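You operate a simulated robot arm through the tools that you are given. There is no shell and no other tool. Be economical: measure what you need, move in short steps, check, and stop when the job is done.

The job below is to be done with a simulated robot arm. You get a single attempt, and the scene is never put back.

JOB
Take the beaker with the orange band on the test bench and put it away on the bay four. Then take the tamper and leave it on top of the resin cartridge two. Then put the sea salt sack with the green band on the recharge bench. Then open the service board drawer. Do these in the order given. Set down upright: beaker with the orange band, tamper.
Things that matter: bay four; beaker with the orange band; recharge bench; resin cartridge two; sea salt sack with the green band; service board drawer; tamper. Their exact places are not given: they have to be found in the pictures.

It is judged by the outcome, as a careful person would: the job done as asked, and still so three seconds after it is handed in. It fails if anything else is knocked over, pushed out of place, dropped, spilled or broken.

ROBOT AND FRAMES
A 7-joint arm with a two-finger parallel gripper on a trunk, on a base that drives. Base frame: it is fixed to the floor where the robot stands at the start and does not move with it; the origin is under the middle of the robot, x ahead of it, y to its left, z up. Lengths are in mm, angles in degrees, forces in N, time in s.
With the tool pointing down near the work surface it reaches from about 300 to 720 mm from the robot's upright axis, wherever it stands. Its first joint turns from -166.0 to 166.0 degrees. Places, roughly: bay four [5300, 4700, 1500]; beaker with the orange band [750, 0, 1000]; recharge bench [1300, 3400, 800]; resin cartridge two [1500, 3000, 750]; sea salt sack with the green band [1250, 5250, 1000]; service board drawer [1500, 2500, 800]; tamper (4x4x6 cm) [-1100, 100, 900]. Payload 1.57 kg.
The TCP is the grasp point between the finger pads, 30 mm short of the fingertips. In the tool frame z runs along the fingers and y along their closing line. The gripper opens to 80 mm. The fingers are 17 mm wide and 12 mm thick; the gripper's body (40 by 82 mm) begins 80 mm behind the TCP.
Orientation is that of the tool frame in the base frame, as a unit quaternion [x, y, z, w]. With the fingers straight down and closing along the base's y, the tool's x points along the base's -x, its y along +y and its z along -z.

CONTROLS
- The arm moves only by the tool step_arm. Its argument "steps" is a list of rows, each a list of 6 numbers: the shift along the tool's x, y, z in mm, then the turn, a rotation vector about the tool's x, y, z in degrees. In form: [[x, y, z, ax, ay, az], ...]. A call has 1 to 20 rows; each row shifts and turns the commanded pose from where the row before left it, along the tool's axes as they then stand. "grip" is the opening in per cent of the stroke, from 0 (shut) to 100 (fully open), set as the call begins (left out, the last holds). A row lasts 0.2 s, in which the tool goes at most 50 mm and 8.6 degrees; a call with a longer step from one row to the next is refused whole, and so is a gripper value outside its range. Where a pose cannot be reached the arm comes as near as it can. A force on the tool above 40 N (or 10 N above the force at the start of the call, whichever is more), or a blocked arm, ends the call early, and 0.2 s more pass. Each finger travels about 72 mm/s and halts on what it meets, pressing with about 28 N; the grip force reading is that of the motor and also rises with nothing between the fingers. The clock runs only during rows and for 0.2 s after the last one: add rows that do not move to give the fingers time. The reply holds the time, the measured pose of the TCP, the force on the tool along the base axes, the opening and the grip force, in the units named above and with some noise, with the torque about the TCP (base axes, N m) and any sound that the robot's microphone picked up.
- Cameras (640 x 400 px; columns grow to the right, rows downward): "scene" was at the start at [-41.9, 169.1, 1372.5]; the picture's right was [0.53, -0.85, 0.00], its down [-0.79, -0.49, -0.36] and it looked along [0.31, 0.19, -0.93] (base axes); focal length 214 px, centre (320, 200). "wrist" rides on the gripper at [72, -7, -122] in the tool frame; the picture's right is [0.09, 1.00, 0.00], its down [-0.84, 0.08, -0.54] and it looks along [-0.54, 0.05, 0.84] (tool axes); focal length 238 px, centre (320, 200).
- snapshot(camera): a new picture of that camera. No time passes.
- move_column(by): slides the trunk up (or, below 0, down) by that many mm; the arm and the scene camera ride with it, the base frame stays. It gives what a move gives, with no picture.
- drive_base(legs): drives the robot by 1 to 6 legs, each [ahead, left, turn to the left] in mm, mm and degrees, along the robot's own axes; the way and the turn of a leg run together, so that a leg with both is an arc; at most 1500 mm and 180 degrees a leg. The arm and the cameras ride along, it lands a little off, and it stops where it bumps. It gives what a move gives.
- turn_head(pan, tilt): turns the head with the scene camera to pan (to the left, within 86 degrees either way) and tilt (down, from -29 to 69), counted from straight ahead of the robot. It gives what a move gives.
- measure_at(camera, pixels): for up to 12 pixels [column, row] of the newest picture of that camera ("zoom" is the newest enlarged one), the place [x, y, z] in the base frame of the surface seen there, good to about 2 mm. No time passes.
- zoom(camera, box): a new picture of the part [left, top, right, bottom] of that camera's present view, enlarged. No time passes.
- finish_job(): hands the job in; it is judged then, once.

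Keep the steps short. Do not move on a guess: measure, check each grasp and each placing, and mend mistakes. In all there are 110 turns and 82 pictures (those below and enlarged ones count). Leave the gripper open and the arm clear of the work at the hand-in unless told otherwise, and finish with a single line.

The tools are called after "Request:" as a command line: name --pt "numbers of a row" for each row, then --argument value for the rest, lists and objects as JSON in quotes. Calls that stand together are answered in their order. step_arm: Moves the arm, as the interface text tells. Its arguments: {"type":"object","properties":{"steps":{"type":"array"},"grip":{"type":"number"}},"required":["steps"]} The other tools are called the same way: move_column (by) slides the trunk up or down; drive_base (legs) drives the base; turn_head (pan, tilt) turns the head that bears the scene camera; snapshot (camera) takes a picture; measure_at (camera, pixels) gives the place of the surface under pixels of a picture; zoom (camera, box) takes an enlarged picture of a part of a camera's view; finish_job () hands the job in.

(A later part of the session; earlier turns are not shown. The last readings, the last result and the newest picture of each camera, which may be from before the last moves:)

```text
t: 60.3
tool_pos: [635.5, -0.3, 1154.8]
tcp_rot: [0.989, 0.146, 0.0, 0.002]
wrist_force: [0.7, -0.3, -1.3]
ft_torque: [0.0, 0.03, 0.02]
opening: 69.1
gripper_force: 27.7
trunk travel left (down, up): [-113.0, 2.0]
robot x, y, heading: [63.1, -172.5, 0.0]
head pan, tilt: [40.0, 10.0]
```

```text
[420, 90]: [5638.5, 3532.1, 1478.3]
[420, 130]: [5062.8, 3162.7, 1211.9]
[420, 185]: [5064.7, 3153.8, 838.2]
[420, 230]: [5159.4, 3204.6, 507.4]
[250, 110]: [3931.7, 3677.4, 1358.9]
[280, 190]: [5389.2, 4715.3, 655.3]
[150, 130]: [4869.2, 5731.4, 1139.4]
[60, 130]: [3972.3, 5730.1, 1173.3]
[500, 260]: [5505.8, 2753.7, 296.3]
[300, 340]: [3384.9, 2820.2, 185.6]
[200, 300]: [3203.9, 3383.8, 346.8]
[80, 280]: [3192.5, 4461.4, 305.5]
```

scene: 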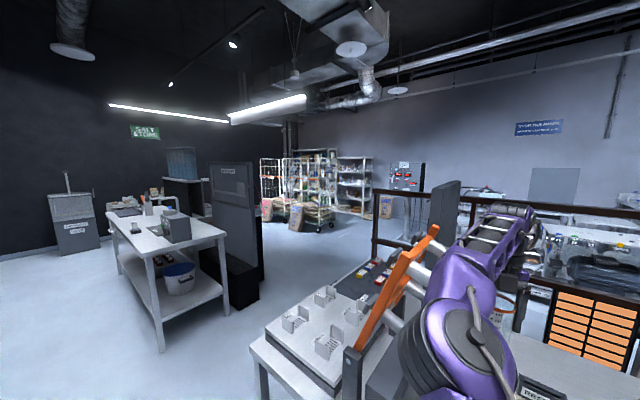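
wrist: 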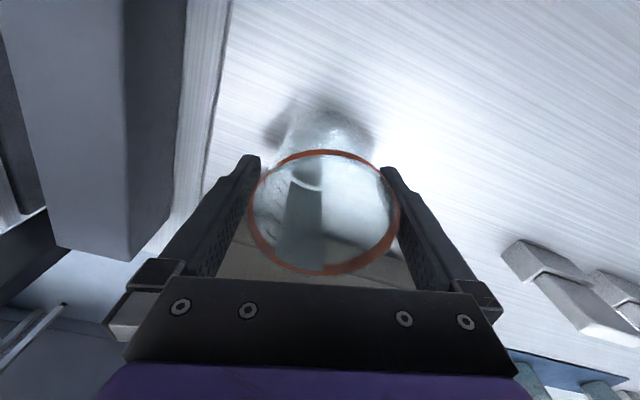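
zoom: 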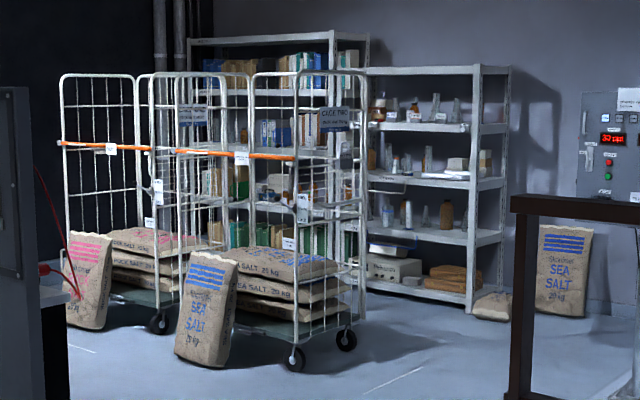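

The bay is among the far shelves. I back off, tuck the beaker closer, and drive through the aisle at y≈1330 toward the shelves.

Request:
drive_base --legs '[[-290, 0, 0]]'

Request:
step_arm --pt "-40 0 -10 0 0 0" --pt "-40 0 -10 0 0 0" --pt "-40 0 -10 0 0 0" --pt "-40 0 0 0 0 0" --pt "-20 0 0 0 0 0"

Request:
drive_base --legs '[[0, 1500, 0], [1500, 0, 0], [1500, 0, 0]]'

Request:
snapshot --camera "scene"

```text
t: 62.3
tool_pos: [346.3, -1.1, 1153.3]
tcp_rot: [0.989, 0.147, 0.0, 0.0]
wrist_force: [0.5, 0.9, -0.9]
ft_torque: [0.01, 0.04, 0.0]
opening: 69.3
gripper_force: 28.1
trunk travel left (down, up): [-113.0, 2.0]
robot x, y, heading: [-229.4, -176.1, 0.0]
head pan, tilt: [40.0, 10.0]
```

```text
t: 63.5
tool_pos: [173.4, -51.6, 1181.3]
tcp_rot: [0.989, 0.146, 0.0, 0.002]
wrist_force: [0.3, 0.4, -0.4]
ft_torque: [0.01, 0.01, 0.01]
opening: 69.0
gripper_force: 27.8
trunk travel left (down, up): [-113.0, 2.0]
robot x, y, heading: [-224.1, -175.6, -0.2]
head pan, tilt: [40.0, 10.0]
```

```text
t: 91.8
tool_pos: [3136.2, 1493.2, 1180.4]
tcp_rot: [0.989, 0.148, 0.0, 0.002]
wrist_force: [0.3, -0.2, 0.0]
ft_torque: [-0.01, 0.0, 0.02]
opening: 68.9
gripper_force: 28.0
trunk travel left (down, up): [-113.0, 2.0]
robot x, y, heading: [2732.3, 1368.7, 0.1]
head pan, tilt: [40.0, 10.0]
```

```text
51 pictures are left
```

scene: 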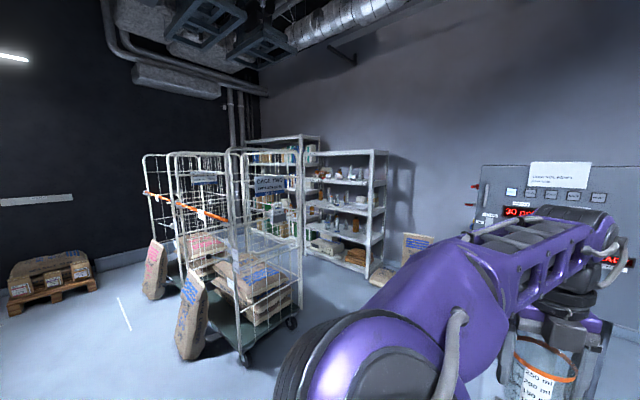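

Request:
measure_at --camera "scene" --pixels '[[290, 320], [245, 358], [300, 250], [370, 272], [410, 250], [500, 180], [370, 160], [150, 270], [300, 140], [240, 350]]'

Request:
zoom --camera "scene" --box '[230, 125, 410, 285]'

```text
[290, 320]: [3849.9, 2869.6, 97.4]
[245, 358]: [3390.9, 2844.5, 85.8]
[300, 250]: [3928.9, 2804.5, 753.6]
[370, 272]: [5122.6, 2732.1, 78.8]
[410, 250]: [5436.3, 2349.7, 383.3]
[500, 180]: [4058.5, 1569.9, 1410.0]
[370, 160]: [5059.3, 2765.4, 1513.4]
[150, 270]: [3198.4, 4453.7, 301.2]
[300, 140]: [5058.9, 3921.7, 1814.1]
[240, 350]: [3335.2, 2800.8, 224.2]
```

```text
2.50 times, centred on (320, 205) of scene
```

zoom: 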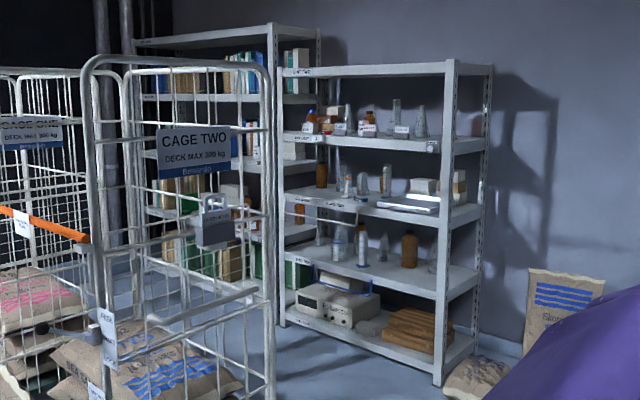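

A control panel stands at x≈4058, y≤1600, so I shift left first, then go ahead between it and the cages.

Request:
drive_base --legs '[[0, 850, 0], [1500, 0, 0], [200, 0, 0]]'

Request:
turn_head --pan 75 --tilt 15

Request:
snapshot --camera "scene"

```text
t: 108.5
tool_pos: [4798.2, 2419.9, 1180.4]
tcp_rot: [0.985, 0.172, 0.001, 0.001]
wrist_force: [-0.2, -0.1, -0.9]
ft_torque: [-0.02, 0.0, 0.04]
opening: 68.5
gripper_force: 28.5
trunk travel left (down, up): [-113.0, 2.0]
robot x, y, heading: [4406.7, 2276.2, 2.7]
head pan, tilt: [40.0, 10.0]
```

```text
t: 109.5
tool_pos: [4799.3, 2420.8, 1181.3]
tcp_rot: [0.985, 0.172, 0.0, 0.001]
wrist_force: [0.9, 0.0, -0.8]
ft_torque: [0.01, 0.0, 0.01]
opening: 68.5
gripper_force: 27.4
trunk travel left (down, up): [-113.0, 2.0]
robot x, y, heading: [4403.2, 2279.2, 3.1]
head pan, tilt: [75.0, 15.0]
```

```text
49 pictures are left
```

scene: 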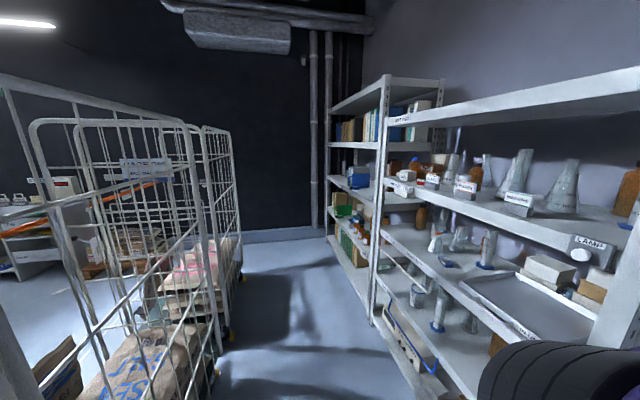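

Request:
zoom --camera "scene" --box '[310, 60, 470, 260]'

Request:
measure_at --camera "scene" --pixels '[[228, 340], [240, 270], [216, 365], [330, 250], [376, 320], [388, 80], [330, 108], [355, 145], [350, 190], [400, 120], [590, 245], [300, 210]]'

```text
2.00 times, centred on (390, 160) of scene
```

zoom: 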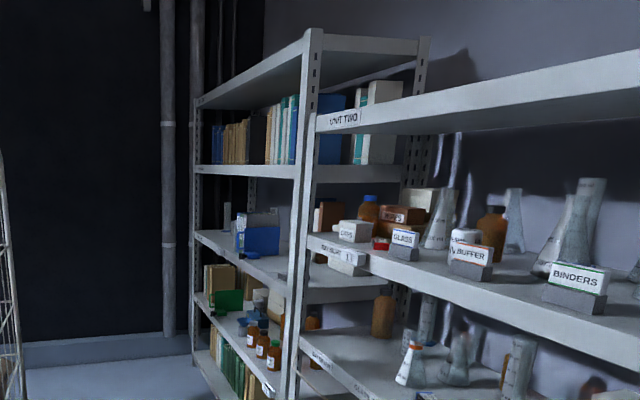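

```text
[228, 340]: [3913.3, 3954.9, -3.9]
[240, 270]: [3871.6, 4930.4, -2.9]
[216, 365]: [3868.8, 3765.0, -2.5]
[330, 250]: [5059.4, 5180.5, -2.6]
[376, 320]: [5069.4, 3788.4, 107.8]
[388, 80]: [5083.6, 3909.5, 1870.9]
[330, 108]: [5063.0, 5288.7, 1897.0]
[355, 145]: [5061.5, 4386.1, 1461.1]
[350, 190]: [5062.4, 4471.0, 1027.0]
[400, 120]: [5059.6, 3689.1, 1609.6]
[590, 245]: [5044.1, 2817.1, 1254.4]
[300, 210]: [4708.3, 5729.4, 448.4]
```

Next I straighten and slide left along the aisle to about y 4350, to face the second unit.

Request:
drive_base --legs '[[0, 0, -3], [0, 1500, 0], [0, 600, 0]]'

Request:
turn_head --pan 25 --tilt 0

Request:
snapshot --camera "scene"

```text
t: 130.7
tool_pos: [4758.3, 4553.9, 1181.2]
tcp_rot: [0.987, 0.161, 0.0, 0.002]
wrist_force: [-0.3, -0.4, -1.4]
ft_torque: [-0.02, -0.01, 0.01]
opening: 68.5
gripper_force: 28.0
trunk travel left (down, up): [-113.0, 2.0]
robot x, y, heading: [4364.7, 4421.0, 1.4]
head pan, tilt: [75.0, 15.0]
```

```text
t: 131.9
tool_pos: [4758.3, 4553.7, 1181.1]
tcp_rot: [0.987, 0.16, 0.0, 0.0]
wrist_force: [0.0, -1.6, -1.1]
ft_torque: [-0.03, 0.02, -0.01]
opening: 68.6
gripper_force: 28.3
trunk travel left (down, up): [-113.0, 2.0]
robot x, y, heading: [4360.6, 4423.3, 1.9]
head pan, tilt: [25.0, 0.0]
```

```text
47 pictures are left
```

scene: 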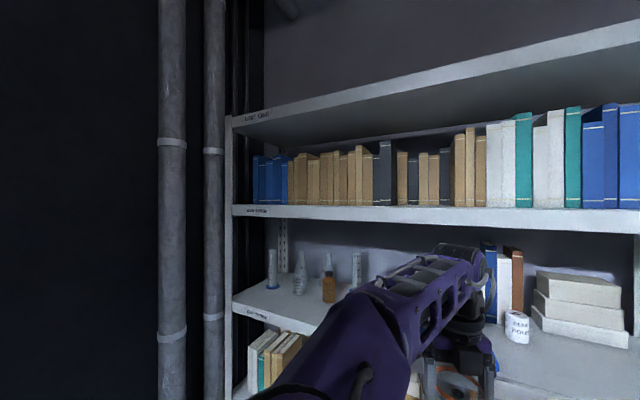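

Request:
zoom --camera "scene" --box '[225, 100, 345, 340]'

Request:
measure_at --camera "scene" --pixels '[[258, 115], [256, 210], [256, 313], [245, 210], [300, 292], [520, 215], [515, 330], [560, 345], [590, 290], [300, 300], [360, 280], [640, 340]]'

```text
1.67 times, centred on (285, 220) of scene
```

zoom: 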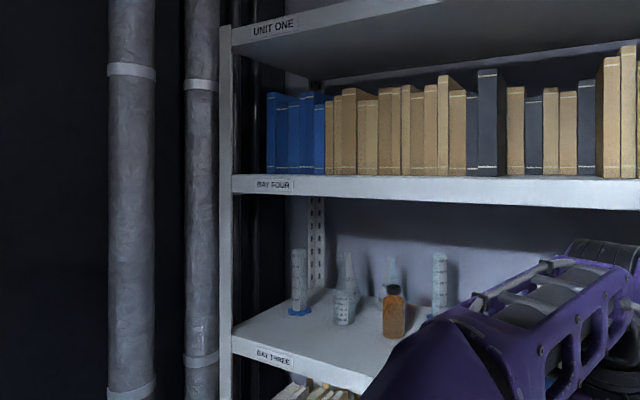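

```text
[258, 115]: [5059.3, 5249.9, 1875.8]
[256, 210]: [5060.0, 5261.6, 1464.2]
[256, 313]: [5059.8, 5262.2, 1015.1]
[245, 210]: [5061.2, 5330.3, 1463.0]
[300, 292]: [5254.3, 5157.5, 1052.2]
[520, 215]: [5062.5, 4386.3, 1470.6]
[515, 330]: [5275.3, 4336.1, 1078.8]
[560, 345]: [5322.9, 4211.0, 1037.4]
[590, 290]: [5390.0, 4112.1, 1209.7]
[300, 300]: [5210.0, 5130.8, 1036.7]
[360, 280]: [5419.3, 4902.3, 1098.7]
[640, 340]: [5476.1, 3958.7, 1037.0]
```

Bay four is the book shelf board at z≈1480 with another board above, so the beaker must be held from the side. I plan to regrasp it on the bay-three board (z≈1037). I slide right to see the free space there.

Request:
measure_at --camera "scene" --pixels '[[300, 190], [390, 185], [430, 185], [500, 190], [600, 190], [470, 180], [329, 295], [320, 325]]'

Request:
drive_base --legs '[[60, -270, -1.6]]'

Request:
turn_head --pan 30 --tilt 15

Request:
snapshot --camera "scene"

```text
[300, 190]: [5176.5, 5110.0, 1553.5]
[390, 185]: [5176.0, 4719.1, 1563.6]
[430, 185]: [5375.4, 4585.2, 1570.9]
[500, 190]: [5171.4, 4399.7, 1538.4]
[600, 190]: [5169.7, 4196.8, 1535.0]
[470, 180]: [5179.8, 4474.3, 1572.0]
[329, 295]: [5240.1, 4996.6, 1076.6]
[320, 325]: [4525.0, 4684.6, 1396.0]
```

```text
t: 135.1
tool_pos: [4824.8, 4277.3, 1180.0]
tcp_rot: [0.989, 0.145, 0.0, 0.002]
wrist_force: [-0.3, 0.7, -0.4]
ft_torque: [0.0, -0.02, 0.0]
opening: 68.7
gripper_force: 28.5
trunk travel left (down, up): [-113.0, 2.0]
robot x, y, heading: [4426.2, 4158.4, -0.1]
head pan, tilt: [25.0, 0.0]
```

```text
t: 135.8
tool_pos: [4826.3, 4277.9, 1182.0]
tcp_rot: [0.989, 0.145, 0.001, 0.001]
wrist_force: [0.1, -0.3, -1.3]
ft_torque: [0.03, 0.03, 0.01]
opening: 68.8
gripper_force: 28.0
trunk travel left (down, up): [-113.0, 2.0]
robot x, y, heading: [4424.7, 4155.3, -0.2]
head pan, tilt: [30.0, 15.0]
```

```text
45 pictures are left
```

scene: 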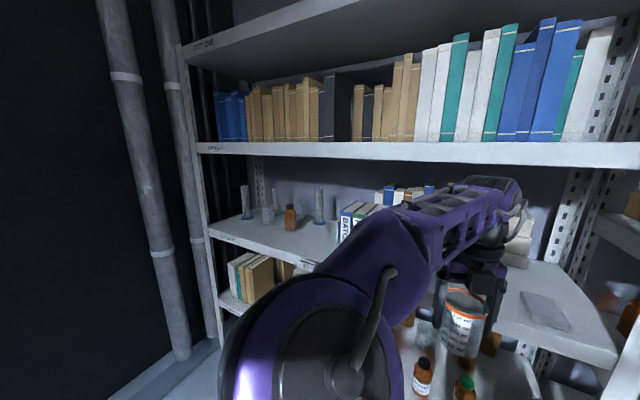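

Request:
measure_at --camera "scene" --pixels '[[545, 310], [510, 325], [545, 270], [350, 230], [310, 240], [325, 245], [600, 350], [500, 300], [310, 263], [515, 245], [530, 345], [420, 370]]'

Request:
zoom --camera "scene" --box '[400, 200, 640, 400]'

```text
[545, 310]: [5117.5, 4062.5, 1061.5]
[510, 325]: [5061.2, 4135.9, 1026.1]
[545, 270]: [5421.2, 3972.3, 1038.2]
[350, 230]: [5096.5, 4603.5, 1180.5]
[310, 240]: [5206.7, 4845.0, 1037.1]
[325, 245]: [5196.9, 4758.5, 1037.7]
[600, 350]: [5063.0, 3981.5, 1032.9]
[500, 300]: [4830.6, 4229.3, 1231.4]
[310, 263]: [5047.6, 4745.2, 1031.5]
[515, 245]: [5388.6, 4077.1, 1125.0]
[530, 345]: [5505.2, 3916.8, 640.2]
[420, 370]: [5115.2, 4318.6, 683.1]
```

```text
2.00 times, centred on (520, 300) of scene
```

zoom: 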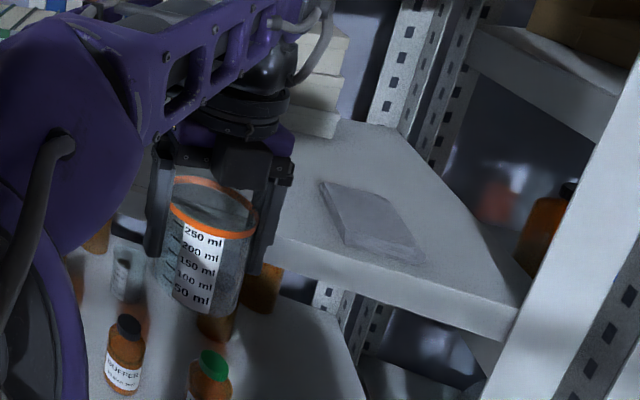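

Free space on the bay-three board is at about (5112, 4780). I move the robot so the arm's plane points there.

Request:
drive_base --legs '[[0, 441, 0], [88, 0, 0]]'

Request:
step_arm --pt "0 0 20 0 0 0" --pt "0 0 20 0 0 0" --pt "0 0 15 0 0 0"

Request:
snapshot --camera "scene"

```text
t: 141.2
tool_pos: [4912.8, 4709.8, 1180.3]
tcp_rot: [0.99, 0.143, 0.0, 0.002]
wrist_force: [0.1, 0.6, -1.7]
ft_torque: [-0.01, 0.0, -0.01]
opening: 68.6
gripper_force: 28.1
trunk travel left (down, up): [-113.0, 2.0]
robot x, y, heading: [4512.3, 4585.4, -0.3]
head pan, tilt: [30.0, 15.0]
```

```text
t: 142.0
tool_pos: [4913.2, 4709.5, 1125.5]
tcp_rot: [0.99, 0.144, 0.0, 0.002]
wrist_force: [0.1, -0.5, -0.2]
ft_torque: [0.03, -0.01, -0.02]
opening: 68.5
gripper_force: 28.3
trunk travel left (down, up): [-113.0, 2.0]
robot x, y, heading: [4513.4, 4592.0, -0.3]
head pan, tilt: [30.0, 15.0]
```

```text
43 pictures are left
```

scene: 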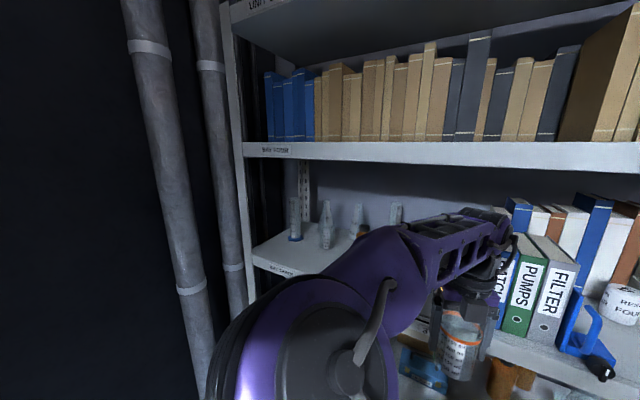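

Request:
measure_at --camera "scene" --pixels '[[500, 290], [520, 300], [500, 255], [484, 320], [505, 345], [465, 325], [455, 350], [575, 340]]'

Request:
step_arm --pt "30 0 0 0 0 0" --pt "30 0 0 0 0 0" --pt "30 0 0 0 0 0" --pt "30 0 0 0 0 0" --pt "30 0 0 0 0 0" --pt "20 0 0 0 0 0"

Request:
snapshot --camera "wrist"

```text
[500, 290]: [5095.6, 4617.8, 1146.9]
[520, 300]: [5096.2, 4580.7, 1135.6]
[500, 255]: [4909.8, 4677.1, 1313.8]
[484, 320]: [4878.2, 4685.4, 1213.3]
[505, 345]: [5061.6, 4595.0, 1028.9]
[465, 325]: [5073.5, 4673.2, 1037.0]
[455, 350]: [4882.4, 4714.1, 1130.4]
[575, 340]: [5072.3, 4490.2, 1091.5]
```

```text
t: 143.4
tool_pos: [5076.6, 4758.0, 1128.0]
tcp_rot: [0.99, 0.143, -0.002, 0.001]
wrist_force: [-0.4, 0.3, -2.1]
ft_torque: [-0.01, -0.01, 0.01]
opening: 68.4
gripper_force: 28.1
trunk travel left (down, up): [-113.0, 2.0]
robot x, y, heading: [4515.3, 4588.2, -0.4]
head pan, tilt: [30.0, 15.0]
```

```text
42 pictures are left
```

wrist: 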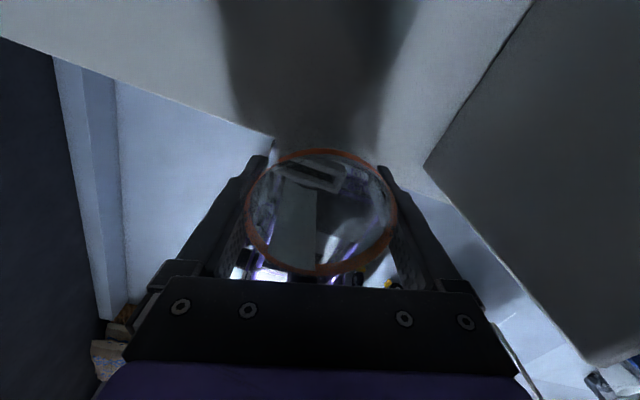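

Room is clear. I go 36 mm further in and lower the beaker to the board (TCP ≈1098.5).

Request:
step_arm --pt "18 0 0 0 0 0" --pt "18 0 0 0 0 0" --pt "0 0 10 0 0 0" --pt "0 0 10 0 0 0" --pt "0 0 6 0 0 0" --pt "0 0 3 0 0 0" --pt "0 0 0 0 0 0"

```text
t: 145.0
tool_pos: [5110.3, 4768.2, 1098.1]
tcp_rot: [0.99, 0.143, 0.002, 0.0]
wrist_force: [3.7, 2.0, 12.2]
ft_torque: [0.23, 0.09, -0.08]
opening: 68.6
gripper_force: 28.4
trunk travel left (down, up): [-113.0, 2.0]
robot x, y, heading: [4519.6, 4586.8, -0.5]
head pan, tilt: [30.0, 15.0]
```

Contact felt (12 N). I open and draw the fingers back horizontally, level, along the tool's −x.

Request:
step_arm --pt "0 0 -1 0 0 0" --pt "0 0 0 0 0 0" --pt "0 0 0 0 0 0" --pt "0 0 0 0 0 0" --grip 100

Request:
step_arm --pt "-10 0 0 0 0 0" --pt "-15 0 0 0 0 0" --pt "-20 0 0 0 0 0" --pt "-25 0 0 0 0 0" --pt "-25 0 0 0 0 0" --pt "-30 0 0 0 0 0" --pt "-30 0 0 0 0 0" --pt "-30 0 0 0 0 0"

Request:
snapshot --camera "scene"

```text
t: 146.0
tool_pos: [5111.9, 4767.1, 1098.0]
tcp_rot: [0.99, 0.144, 0.0, 0.001]
wrist_force: [0.9, 1.3, 0.4]
ft_torque: [-0.01, 0.01, 0.0]
opening: 80.3
gripper_force: 0.1
trunk travel left (down, up): [-113.0, 2.0]
robot x, y, heading: [4513.6, 4589.0, -0.5]
head pan, tilt: [30.0, 15.0]
```

```text
t: 147.8
tool_pos: [4931.5, 4717.1, 1097.5]
tcp_rot: [0.99, 0.144, 0.0, 0.001]
wrist_force: [-0.2, 0.2, -1.3]
ft_torque: [0.01, 0.04, 0.0]
opening: 79.9
gripper_force: 0.1
trunk travel left (down, up): [-113.0, 2.0]
robot x, y, heading: [4513.5, 4587.9, -0.0]
head pan, tilt: [30.0, 15.0]
```

```text
41 pictures are left
```

scene: 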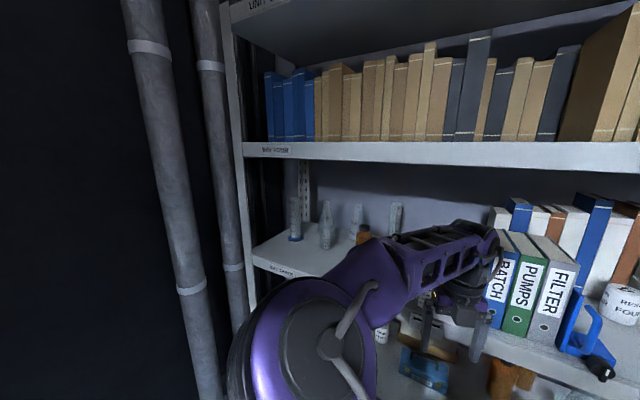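

The fingers are out. Next I tilt the tool to horizontal in front of the shelf, staying short of its front edge.

Request:
step_arm --pt "6.6 0 1 0 8.2 0" --pt "6.4 0 1.9 0 8.2 0" --pt "6.1 0 2.8 0 8.2 0" --pt "5.6 0 3.7 0 8.2 0" --pt "5 0 4.4 0 8.2 0" --pt "4.3 0 5.1 0 8.2 0" --pt "3.6 0 5.7 0 8.2 0" --pt "2.8 0 6.1 0 8.2 0" --pt "1.8 0 6.4 0 8.2 0" --pt "0.9 0 6.6 0 8.2 0" --pt "0 0 6.7 0 8 0"

Request:
snapshot --camera "wrist"

```text
t: 150.2
tool_pos: [5001.8, 4730.9, 1154.4]
tcp_rot: [0.711, 0.104, 0.688, -0.101]
wrist_force: [-1.0, -0.6, -1.2]
ft_torque: [-0.01, 0.0, -0.06]
opening: 80.1
gripper_force: 0.0
out of reach, approached as far as the arm can: row 9, 10, 11
trunk travel left (down, up): [-113.0, 2.0]
robot x, y, heading: [4511.6, 4587.9, -0.4]
head pan, tilt: [30.0, 15.0]
```

```text
40 pictures are left
```

wrist: 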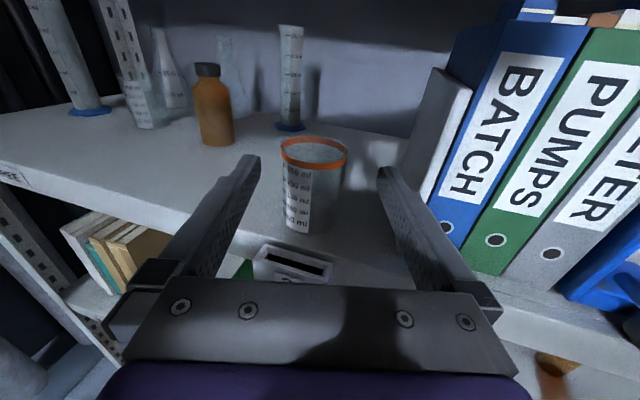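

The tool is horizontal and the beaker stands on the board ahead. I measure it and lower the trunk to bring the fingers to mid-height.

Request:
measure_at --camera "wrist" --pixels '[[283, 155], [346, 155], [314, 168], [314, 140], [298, 228], [310, 200], [290, 180], [340, 180], [420, 200]]'

Request:
move_column --by -66

Request:
snapshot --camera "wrist"

```text
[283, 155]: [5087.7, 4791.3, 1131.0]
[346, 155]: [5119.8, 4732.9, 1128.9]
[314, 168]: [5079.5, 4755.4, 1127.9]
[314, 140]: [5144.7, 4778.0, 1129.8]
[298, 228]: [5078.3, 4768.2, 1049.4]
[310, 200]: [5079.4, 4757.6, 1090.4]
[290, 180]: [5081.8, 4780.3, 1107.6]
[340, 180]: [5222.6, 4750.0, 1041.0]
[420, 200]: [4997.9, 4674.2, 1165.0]
```

```text
t: 151.3
tool_pos: [5001.5, 4729.7, 1089.4]
tcp_rot: [0.712, 0.104, 0.687, -0.099]
wrist_force: [-0.2, 0.1, -0.7]
ft_torque: [-0.02, 0.0, 0.01]
opening: 79.8
gripper_force: 0.0
trunk travel left (down, up): [-47.0, 68.0]
robot x, y, heading: [4511.9, 4586.7, -0.4]
head pan, tilt: [30.0, 15.0]
```

```text
39 pictures are left
```

wrist: 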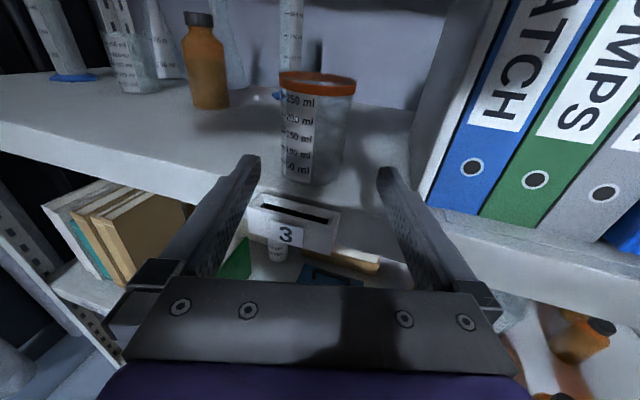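

Beaker centre (5111, 4766). I level the pitch, shift 3 mm left, and advance 115 mm, then close.

Request:
step_arm --pt "0 -3 0 0 1.9 0" --pt "0 0 16 0 0 0" --pt "0 0 16 0 0 0" --pt "0 0 16 0 0 0" --pt "0 0 16 0 0 0" --pt "0 0 16 0 0 0" --pt "0 0 16 0 0 0" --pt "0 0 16 0 0 0" --pt "0 0 0 0 0 0"

Request:
snapshot --camera "wrist"

```text
t: 153.3
tool_pos: [5104.2, 4765.6, 1123.7]
tcp_rot: [0.703, 0.101, 0.697, -0.099]
wrist_force: [-0.6, 0.8, -0.6]
ft_torque: [0.01, -0.03, 0.0]
opening: 80.0
gripper_force: 0.0
out of reach, approached as far as the arm can: row 1, 3, 4, 5, 6, 7
trunk travel left (down, up): [-47.0, 68.0]
robot x, y, heading: [4514.2, 4590.2, -0.5]
head pan, tilt: [30.0, 15.0]
```

```text
38 pictures are left
```

wrist: 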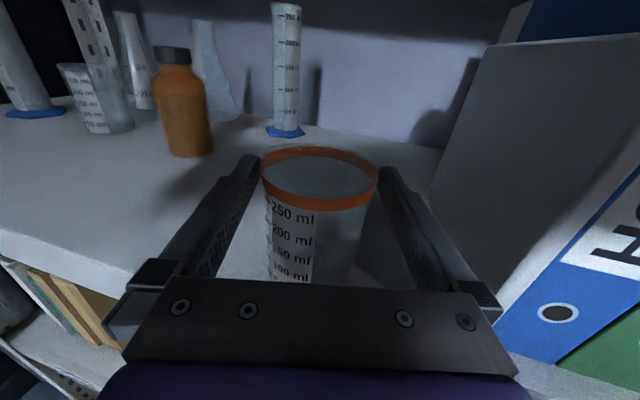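

The arm's limits raised it to 1124; lowering the trunk 35 mm corrects that. Then close.

Request:
move_column --by -35

Request:
step_arm --pt "0 0 0 0 0 0" --pt "0 0 0 0 0 0" --pt "0 0 0 0 0 0" --pt "0 0 0 0 0 0" --grip 50

Request:
move_column --by 20

Request:
snapshot --camera "wrist"

```text
t: 154.1
tool_pos: [5104.0, 4765.1, 1088.8]
tcp_rot: [0.702, 0.102, 0.697, -0.101]
wrist_force: [0.0, -0.5, -0.7]
ft_torque: [0.0, -0.01, 0.0]
opening: 79.8
gripper_force: 0.1
trunk travel left (down, up): [-12.0, 103.0]
robot x, y, heading: [4511.3, 4588.1, -0.5]
head pan, tilt: [30.0, 15.0]
```

```text
t: 155.1
tool_pos: [5102.6, 4765.0, 1088.2]
tcp_rot: [0.703, 0.102, 0.697, -0.099]
wrist_force: [1.4, 0.5, 0.6]
ft_torque: [-0.03, -0.06, 0.02]
opening: 67.5
gripper_force: 28.1
trunk travel left (down, up): [-12.0, 103.0]
robot x, y, heading: [4513.3, 4590.3, -0.3]
head pan, tilt: [30.0, 15.0]
```

```text
t: 155.7
tool_pos: [5103.3, 4765.3, 1107.1]
tcp_rot: [0.703, 0.102, 0.697, -0.099]
wrist_force: [-0.6, 0.1, -0.2]
ft_torque: [0.0, 0.01, 0.02]
opening: 67.3
gripper_force: 27.9
trunk travel left (down, up): [-32.0, 83.0]
robot x, y, heading: [4512.0, 4587.8, -0.4]
head pan, tilt: [30.0, 15.0]
```

```text
37 pictures are left
```

wrist: 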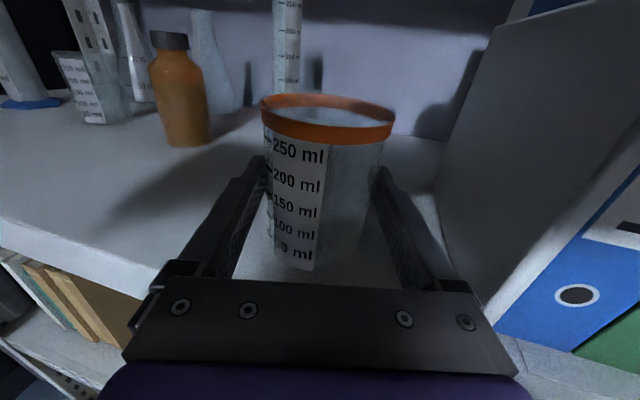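

The beaker is held from the side. I back the base out of the shelf, raise the trunk and arm to above bay four's board.

Request:
drive_base --legs '[[-155, 0, 0]]'

Request:
move_column --by 82

Request:
step_arm --pt "30 0 0 0 0 0" --pt "40 0 0 0 0 0" --pt "40 0 0 0 0 0" --pt "40 0 0 0 0 0" --pt "40 0 0 0 0 0" --pt "40 0 0 0 0 0" --pt "40 0 0 0 0 0" --pt "40 0 0 0 0 0" --pt "40 0 0 0 0 0" --pt "32 0 0 0 0 0"

Request:
snapshot --camera "wrist"

```text
t: 157.1
tool_pos: [4947.6, 4765.5, 1107.2]
tcp_rot: [0.702, 0.1, 0.698, -0.099]
wrist_force: [0.8, -0.1, -0.2]
ft_torque: [0.01, 0.01, 0.01]
opening: 67.5
gripper_force: 27.8
trunk travel left (down, up): [-32.0, 83.0]
robot x, y, heading: [4359.8, 4589.1, -0.2]
head pan, tilt: [30.0, 15.0]
```

```text
t: 158.3
tool_pos: [4946.9, 4765.0, 1189.1]
tcp_rot: [0.703, 0.102, 0.696, -0.1]
wrist_force: [-0.2, 0.5, -0.8]
ft_torque: [0.01, 0.03, 0.02]
opening: 67.3
gripper_force: 27.5
trunk travel left (down, up): [-114.0, 1.0]
robot x, y, heading: [4355.1, 4587.4, -0.4]
head pan, tilt: [30.0, 15.0]
```

```text
t: 160.5
tool_pos: [4946.0, 4770.7, 1569.9]
tcp_rot: [0.702, 0.102, 0.697, -0.101]
wrist_force: [-1.0, 0.6, -1.4]
ft_torque: [0.02, 0.04, -0.12]
opening: 67.4
gripper_force: 27.7
out of reach, approached as far as the arm can: row 8
trunk travel left (down, up): [-114.0, 1.0]
robot x, y, heading: [4357.9, 4590.3, -0.3]
head pan, tilt: [30.0, 15.0]
```

```text
36 pictures are left
```

wrist: 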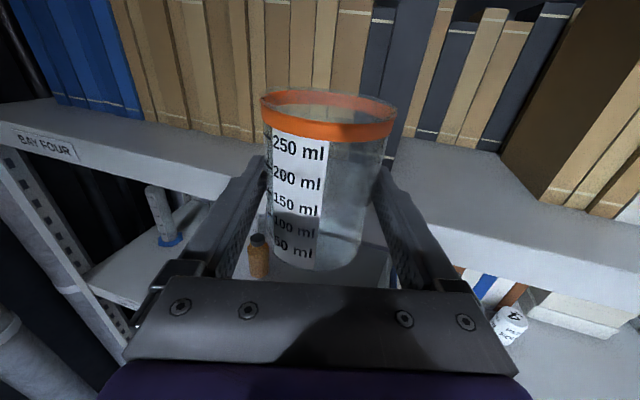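

Request:
measure_at --camera "wrist" --pixels '[[210, 160], [240, 145], [450, 180], [480, 170], [430, 160], [440, 215], [560, 240], [500, 160], [200, 120], [400, 140], [70, 110], [530, 200]]'

```text
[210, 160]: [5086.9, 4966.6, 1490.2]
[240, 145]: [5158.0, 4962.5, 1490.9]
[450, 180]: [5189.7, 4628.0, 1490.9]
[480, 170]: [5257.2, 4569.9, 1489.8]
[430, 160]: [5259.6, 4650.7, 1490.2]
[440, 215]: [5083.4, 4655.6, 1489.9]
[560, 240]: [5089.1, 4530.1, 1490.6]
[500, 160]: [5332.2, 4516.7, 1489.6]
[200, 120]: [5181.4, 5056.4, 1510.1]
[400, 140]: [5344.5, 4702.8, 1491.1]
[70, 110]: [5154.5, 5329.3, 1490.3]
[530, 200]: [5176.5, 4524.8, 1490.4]
```

Bay four's board top is z 1490, with a deeper free gap at y≈4640. I shift right 139 mm, drive in 187 mm, and look.

Request:
drive_base --legs '[[0, -139, 0], [187, 0, 0]]'

Request:
snapshot --camera "wrist"

```text
t: 163.7
tool_pos: [5141.1, 4628.8, 1568.7]
tcp_rot: [0.702, 0.103, 0.697, -0.1]
wrist_force: [0.2, -0.3, -0.6]
ft_torque: [-0.03, 0.02, 0.01]
opening: 67.3
gripper_force: 27.9
trunk travel left (down, up): [-114.0, 1.0]
robot x, y, heading: [4554.5, 4446.3, -0.3]
head pan, tilt: [30.0, 15.0]
```

```text
35 pictures are left
```

wrist: 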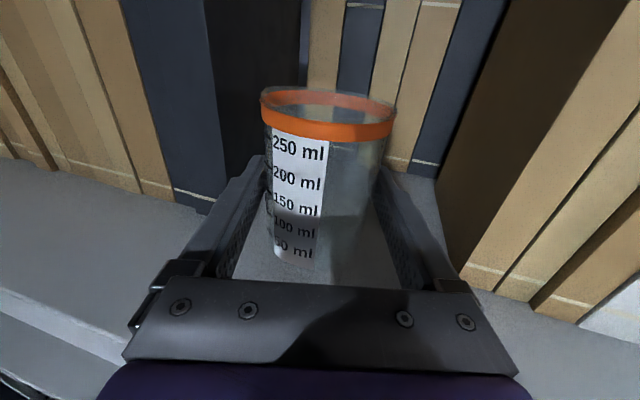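

Request:
move_column --by -26

Request:
step_arm --pt "-1 0 0 0 0 0" --pt "-1 0 0 0 0 0" --pt "0 0 0 0 0 0"

```text
t: 164.4
tool_pos: [5142.7, 4627.3, 1543.7]
tcp_rot: [0.702, 0.102, 0.697, -0.1]
wrist_force: [0.1, 0.3, -0.5]
ft_torque: [-0.01, 0.04, 0.01]
opening: 67.6
gripper_force: 27.7
trunk travel left (down, up): [-88.0, 27.0]
robot x, y, heading: [4551.2, 4444.9, -0.2]
head pan, tilt: [30.0, 15.0]
```

```text
t: 165.2
tool_pos: [5142.9, 4626.6, 1542.8]
tcp_rot: [0.703, 0.101, 0.696, -0.103]
wrist_force: [0.1, -0.4, -1.3]
ft_torque: [0.01, 0.03, -0.02]
opening: 67.4
gripper_force: 27.7
trunk travel left (down, up): [-88.0, 27.0]
robot x, y, heading: [4552.8, 4445.3, -0.1]
head pan, tilt: [30.0, 15.0]
```

Request:
step_arm --pt "-1 0 0 0 0 0" --pt "-1 0 0 0 0 0" --pt "-1 0 0 0 0 0" --pt "0 0 0 0 0 0"

```text
t: 166.2
tool_pos: [5142.6, 4623.7, 1538.7]
tcp_rot: [0.702, 0.101, 0.697, -0.104]
wrist_force: [0.1, -0.3, -0.5]
ft_torque: [-0.04, 0.04, -0.06]
opening: 67.2
gripper_force: 27.7
trunk travel left (down, up): [-88.0, 27.0]
robot x, y, heading: [4549.5, 4447.4, -0.0]
head pan, tilt: [30.0, 15.0]
```

Request:
step_arm --pt "-1.5 0 0 0 0 0" --pt "-1.5 0 0 0 0 0" --pt "0 0 0 0 0 0"

Request:
zoom --camera "wrist" --box '[220, 60, 440, 300]'

```text
t: 167.0
tool_pos: [5143.3, 4623.5, 1536.5]
tcp_rot: [0.702, 0.101, 0.698, -0.103]
wrist_force: [1.6, -0.1, 3.8]
ft_torque: [-0.13, -0.09, 0.06]
opening: 67.4
gripper_force: 27.7
trunk travel left (down, up): [-88.0, 27.0]
robot x, y, heading: [4554.1, 4448.6, -0.1]
head pan, tilt: [30.0, 15.0]
```

```text
1.67 times, centred on (330, 180) of wrist
```

zoom: 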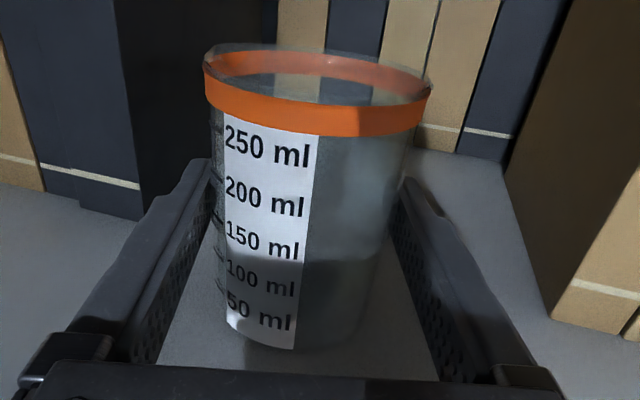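

Contact (≈4 N). Release and back straight out.

Request:
step_arm --pt "0 0 0 0 0 0" --pt "0 0 0 0 0 0" --pt "0 0 0 0 0 0" --pt "0 0 -12 0 0 0" --pt "0 0 -20 0 0 0" --pt "0 0 -25 0 0 0" --pt "0 0 -25 0 0 0" --pt "0 0 -25 0 0 0" --grip 100

Request:
drive_base --legs '[[-150, 0, 0]]'

Request:
snapshot --camera "wrist"

```text
t: 168.5
tool_pos: [5130.0, 4557.3, 1510.7]
tcp_rot: [0.721, 0.058, 0.677, -0.139]
wrist_force: [6.0, 9.2, 17.3]
ft_torque: [-0.99, 1.5, 0.67]
opening: 75.7
gripper_force: 0.2
trunk travel left (down, up): [-88.0, 27.0]
robot x, y, heading: [4554.8, 4447.8, -0.1]
head pan, tilt: [30.0, 15.0]
stopped in row 7: the force on the tool passed its limit at 93 N (the readings are from after the stop); the commanded pose is now the measured one
```

```text
t: 169.9
tool_pos: [4979.8, 4554.2, 1508.7]
tcp_rot: [0.723, 0.056, 0.674, -0.141]
wrist_force: [0.7, 0.4, -0.3]
ft_torque: [0.01, 0.0, 0.0]
opening: 79.8
gripper_force: 0.0
trunk travel left (down, up): [-88.0, 27.0]
robot x, y, heading: [4397.8, 4446.9, 0.1]
head pan, tilt: [30.0, 15.0]
```

```text
33 pictures are left
```

wrist: 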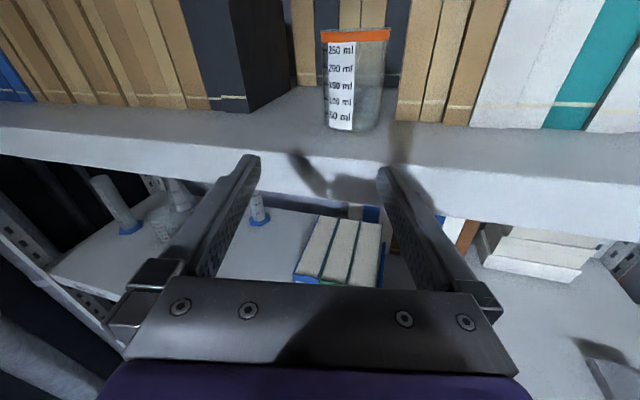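

The arm lurched on the way out, but the beaker stands upright. I verify the beaker and books.

Request:
measure_at --camera "wrist" --pixels '[[345, 128], [375, 125], [355, 40], [325, 100], [385, 60], [405, 115], [440, 120], [230, 105], [280, 95], [365, 100]]'

Request:
zoom --camera "wrist" --box '[180, 0, 520, 200]'

Request:
snapshot --camera "scene"

```text
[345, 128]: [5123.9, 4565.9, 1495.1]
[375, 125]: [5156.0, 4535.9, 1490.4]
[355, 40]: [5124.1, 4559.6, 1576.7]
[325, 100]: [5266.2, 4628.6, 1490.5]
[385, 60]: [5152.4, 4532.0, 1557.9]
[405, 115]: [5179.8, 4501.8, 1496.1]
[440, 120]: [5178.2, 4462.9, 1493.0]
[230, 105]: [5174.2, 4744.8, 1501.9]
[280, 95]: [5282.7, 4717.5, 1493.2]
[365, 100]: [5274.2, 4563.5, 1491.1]
```

```text
1.88 times, centred on (350, 100) of wrist
```

zoom: 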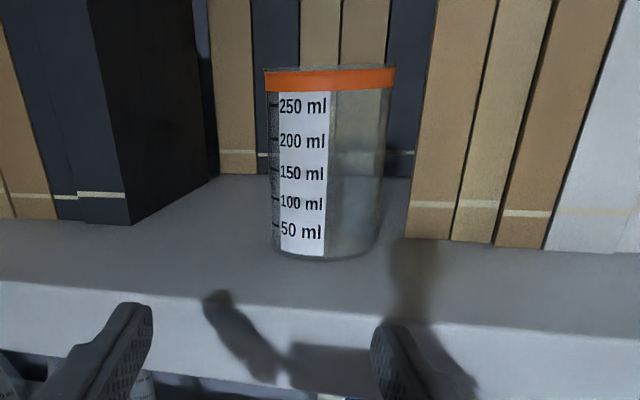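

```text
31 pictures are left
```

scene: 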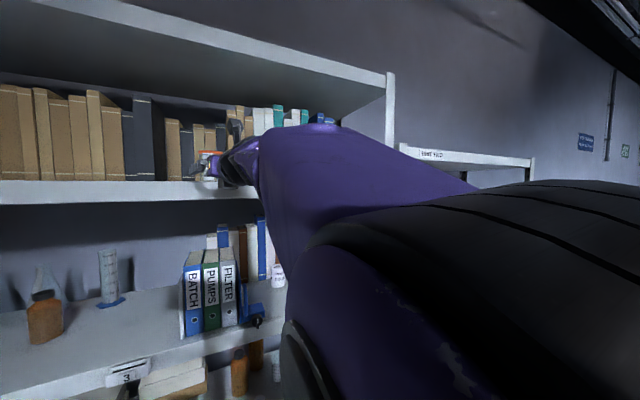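

The beaker is on bay four, upright, at (5157, 4550). Now I fold the arm to tool-down and drive back out of the aisle, then turn around for the tamper.

Request:
step_arm --pt "-30 0 -2 0 -8.2 0" --pt "-30 0 -2 0 -8.2 0" --pt "-30 0 -2 0 -8.2 0" --pt "-30 0 -2 0 -8.2 0" --pt "-30 0 -2 0 -8.2 0" --pt "-30 0 -2 0 -8.2 0" --pt "-30 0 -2 0 -8.2 0" --pt "-30 0 -2 0 -8.2 0" --pt "-30 0 -2 0 -8.2 0" --pt "-30 0 -2 0 -8.2 0" --pt "-15 0 0 0 -5 0" --pt "0 0 40 0 0 0" --pt "0 0 40 0 0 0" --pt "0 0 20 0 0 0"

Request:
drive_base --legs '[[0, -1500, 0], [0, -700, 0], [-1500, 0, 0], [0, -450, 0], [0, 0, 180]]'

Request:
turn_head --pan 20 --tilt 20

Request:
snapshot --camera "scene"

```text
t: 172.9
tool_pos: [4774.8, 4534.8, 1202.7]
tcp_rot: [0.988, 0.137, -0.015, -0.067]
wrist_force: [-0.1, 0.0, 0.2]
ft_torque: [-0.01, 0.01, -0.03]
opening: 79.9
gripper_force: 0.0
trunk travel left (down, up): [-88.0, 27.0]
robot x, y, heading: [4399.2, 4446.6, 0.0]
head pan, tilt: [30.0, 15.0]
```

```text
t: 213.8
tool_pos: [2438.9, 1765.4, 1205.9]
tcp_rot: [-0.117, 0.991, -0.065, 0.01]
wrist_force: [0.8, -0.2, -1.0]
ft_torque: [0.0, -0.03, 0.02]
opening: 79.8
gripper_force: 0.1
trunk travel left (down, up): [-88.0, 27.0]
robot x, y, heading: [2810.4, 1839.2, 177.6]
head pan, tilt: [30.0, 15.0]
```

```text
t: 214.5
tool_pos: [2436.4, 1765.5, 1203.6]
tcp_rot: [-0.117, 0.991, -0.066, 0.014]
wrist_force: [-0.1, -0.6, -0.2]
ft_torque: [0.02, 0.04, -0.02]
opening: 80.4
gripper_force: 0.0
trunk travel left (down, up): [-88.0, 27.0]
robot x, y, heading: [2814.5, 1836.8, 177.5]
head pan, tilt: [20.0, 20.0]
```

```text
30 pictures are left
```

scene: 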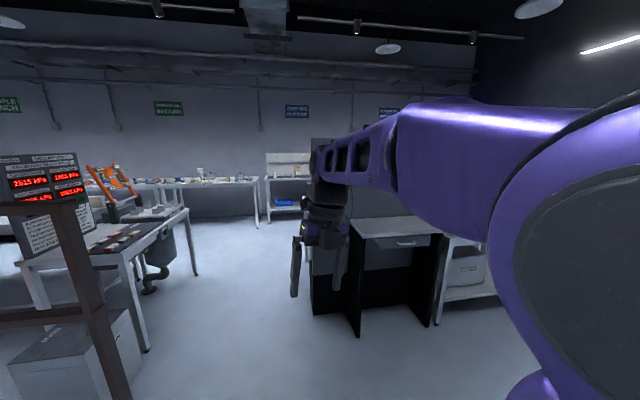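

The service board desk with its drawer is visible at (408,243). I measure it and the passage before driving on.

Request:
measure_at --camera "scene" --pixels '[[408, 243], [380, 250], [390, 226], [355, 330], [428, 322], [90, 300], [145, 345], [195, 270], [125, 330], [440, 250], [315, 305], [470, 270]]'

Request:
zoom --camera "scene" --box '[340, 200, 500, 340]'

```text
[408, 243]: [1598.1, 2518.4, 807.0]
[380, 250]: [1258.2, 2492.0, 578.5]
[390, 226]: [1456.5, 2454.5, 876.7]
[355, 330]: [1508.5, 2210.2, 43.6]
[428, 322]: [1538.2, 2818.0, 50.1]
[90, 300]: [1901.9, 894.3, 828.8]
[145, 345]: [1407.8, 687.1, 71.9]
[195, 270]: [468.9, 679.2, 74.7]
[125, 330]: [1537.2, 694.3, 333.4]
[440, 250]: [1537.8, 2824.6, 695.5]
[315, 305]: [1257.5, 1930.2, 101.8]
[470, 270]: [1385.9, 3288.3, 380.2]
```

```text
2.86 times, centred on (420, 270) of scene
```

zoom: 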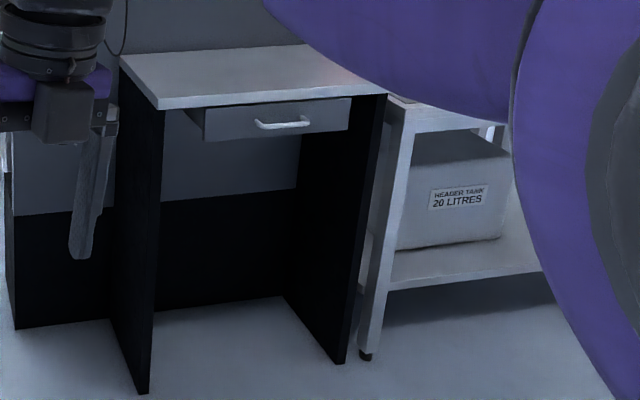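

Request:
drive_base --legs '[[0, 517, 2.5], [1500, 0, 0], [1400, 0, 0], [0, 1100, 0]]'

Request:
turn_head --pan 25 --tilt 35

Request:
snapshot --camera "scene"

```text
t: 244.0
tool_pos: [-448.7, 121.3, 1202.4]
tcp_rot: [-0.149, 0.986, -0.066, 0.017]
wrist_force: [-0.1, 0.7, -0.5]
ft_torque: [0.0, -0.02, 0.03]
opening: 79.9
gripper_force: 0.1
trunk travel left (down, up): [-88.0, 27.0]
robot x, y, heading: [-75.2, 214.3, -178.8]
head pan, tilt: [20.0, 20.0]
```

```text
t: 244.8
tool_pos: [-449.0, 120.4, 1201.0]
tcp_rot: [-0.148, 0.987, -0.067, 0.02]
wrist_force: [-0.3, 1.1, -0.6]
ft_torque: [0.01, 0.04, 0.02]
opening: 80.1
gripper_force: 0.0
trunk travel left (down, up): [-88.0, 27.0]
robot x, y, heading: [-77.8, 215.0, -178.9]
head pan, tilt: [25.0, 35.0]
```

```text
28 pictures are left
```

scene: 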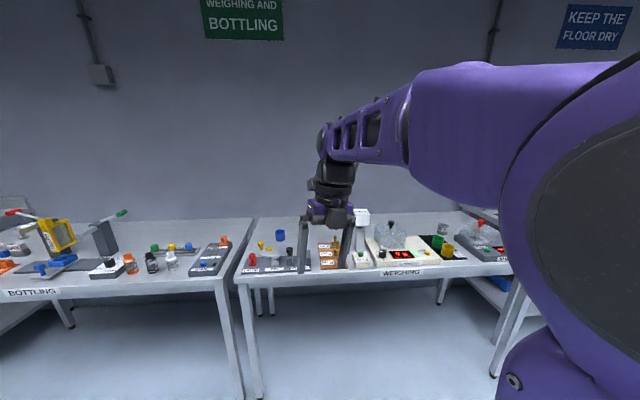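

Request:
zoom --camera "scene" --box '[230, 215, 390, 285]'

Request:
measure_at --camera "zoom" --pixels '[[95, 180], [80, 210], [250, 170], [410, 150], [200, 95], [390, 190], [340, 215], [530, 30], [120, 160], [520, 200], [60, 245], [20, 200]]'

```text
4.00 times, centred on (310, 250) of scene
```

zoom: 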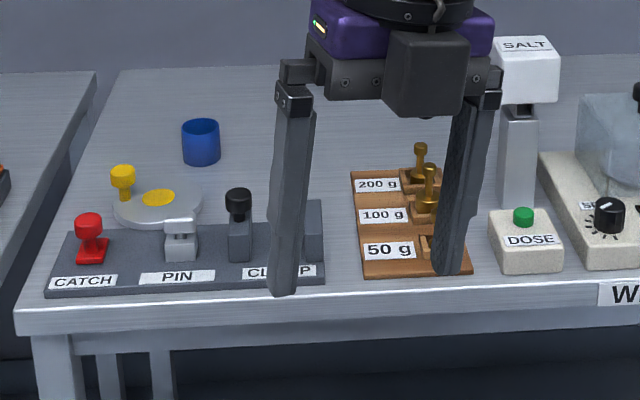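

```text
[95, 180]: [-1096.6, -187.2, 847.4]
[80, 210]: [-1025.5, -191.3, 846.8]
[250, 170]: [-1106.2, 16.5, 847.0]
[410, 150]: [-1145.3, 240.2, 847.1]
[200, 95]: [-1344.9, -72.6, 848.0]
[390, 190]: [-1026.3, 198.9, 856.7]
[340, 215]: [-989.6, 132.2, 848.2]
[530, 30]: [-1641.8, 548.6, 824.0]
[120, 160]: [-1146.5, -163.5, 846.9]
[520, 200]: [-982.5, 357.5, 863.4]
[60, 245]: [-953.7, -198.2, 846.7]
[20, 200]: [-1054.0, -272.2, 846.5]
```

The tamper is likely hidden behind the left finger (y≈100). I level the tool, swing it to the robot's right, and look again.

Request:
step_arm --pt "0 0 0 -7.9 1.1 0" --pt "0 45 0 0 0 0" --pt "0 45 0 0 0 0" --pt "0 45 0 0 0 0" --pt "0 45 0 0 0 0"

Request:
zoom --camera "scene" --box '[230, 205, 390, 305]'

```text
t: 246.0
tool_pos: [-501.2, 294.6, 1201.9]
tcp_rot: [-0.149, 0.989, 0.001, -0.002]
wrist_force: [-0.5, -0.2, 0.8]
ft_torque: [0.05, 0.03, 0.02]
opening: 79.9
gripper_force: 0.1
trunk travel left (down, up): [-88.0, 27.0]
robot x, y, heading: [-79.0, 215.1, -178.9]
head pan, tilt: [25.0, 35.0]
```

```text
4.00 times, centred on (310, 255) of scene
```

zoom: 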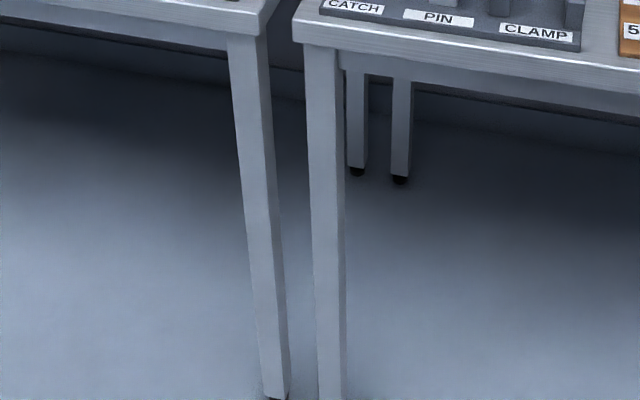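

Request:
zoom --camera "scene" --box '[280, 130, 480, 240]'

```text
3.20 times, centred on (380, 185) of scene
```

zoom: 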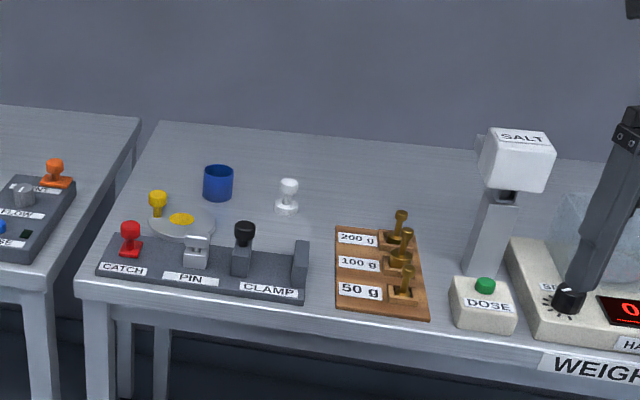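

The white tamper stands at (288,195) in this view; I measure it.

Request:
measure_at --camera "zoom" --pixels '[[288, 207], [276, 206], [299, 207], [289, 184], [289, 195], [280, 186], [298, 186], [345, 240], [218, 190], [260, 230], [300, 250], [288, 214]]'

Request:
zoom --camera "scene" --box '[355, 175, 385, 205]'

```text
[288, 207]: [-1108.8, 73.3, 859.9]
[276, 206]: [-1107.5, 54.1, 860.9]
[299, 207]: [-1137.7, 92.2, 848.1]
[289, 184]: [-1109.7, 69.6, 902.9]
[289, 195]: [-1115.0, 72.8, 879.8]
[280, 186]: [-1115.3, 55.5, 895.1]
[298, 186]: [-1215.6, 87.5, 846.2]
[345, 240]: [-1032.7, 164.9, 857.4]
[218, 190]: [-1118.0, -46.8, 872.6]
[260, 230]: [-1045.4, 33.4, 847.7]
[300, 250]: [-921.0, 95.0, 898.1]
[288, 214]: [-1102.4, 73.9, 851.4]
```

```text
13.33 times, centred on (370, 190) of scene
```

zoom: 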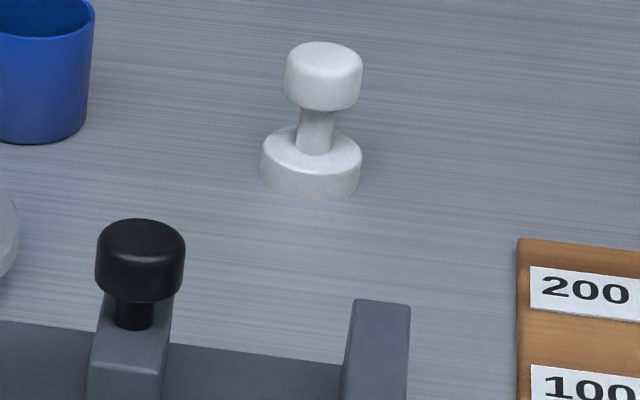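

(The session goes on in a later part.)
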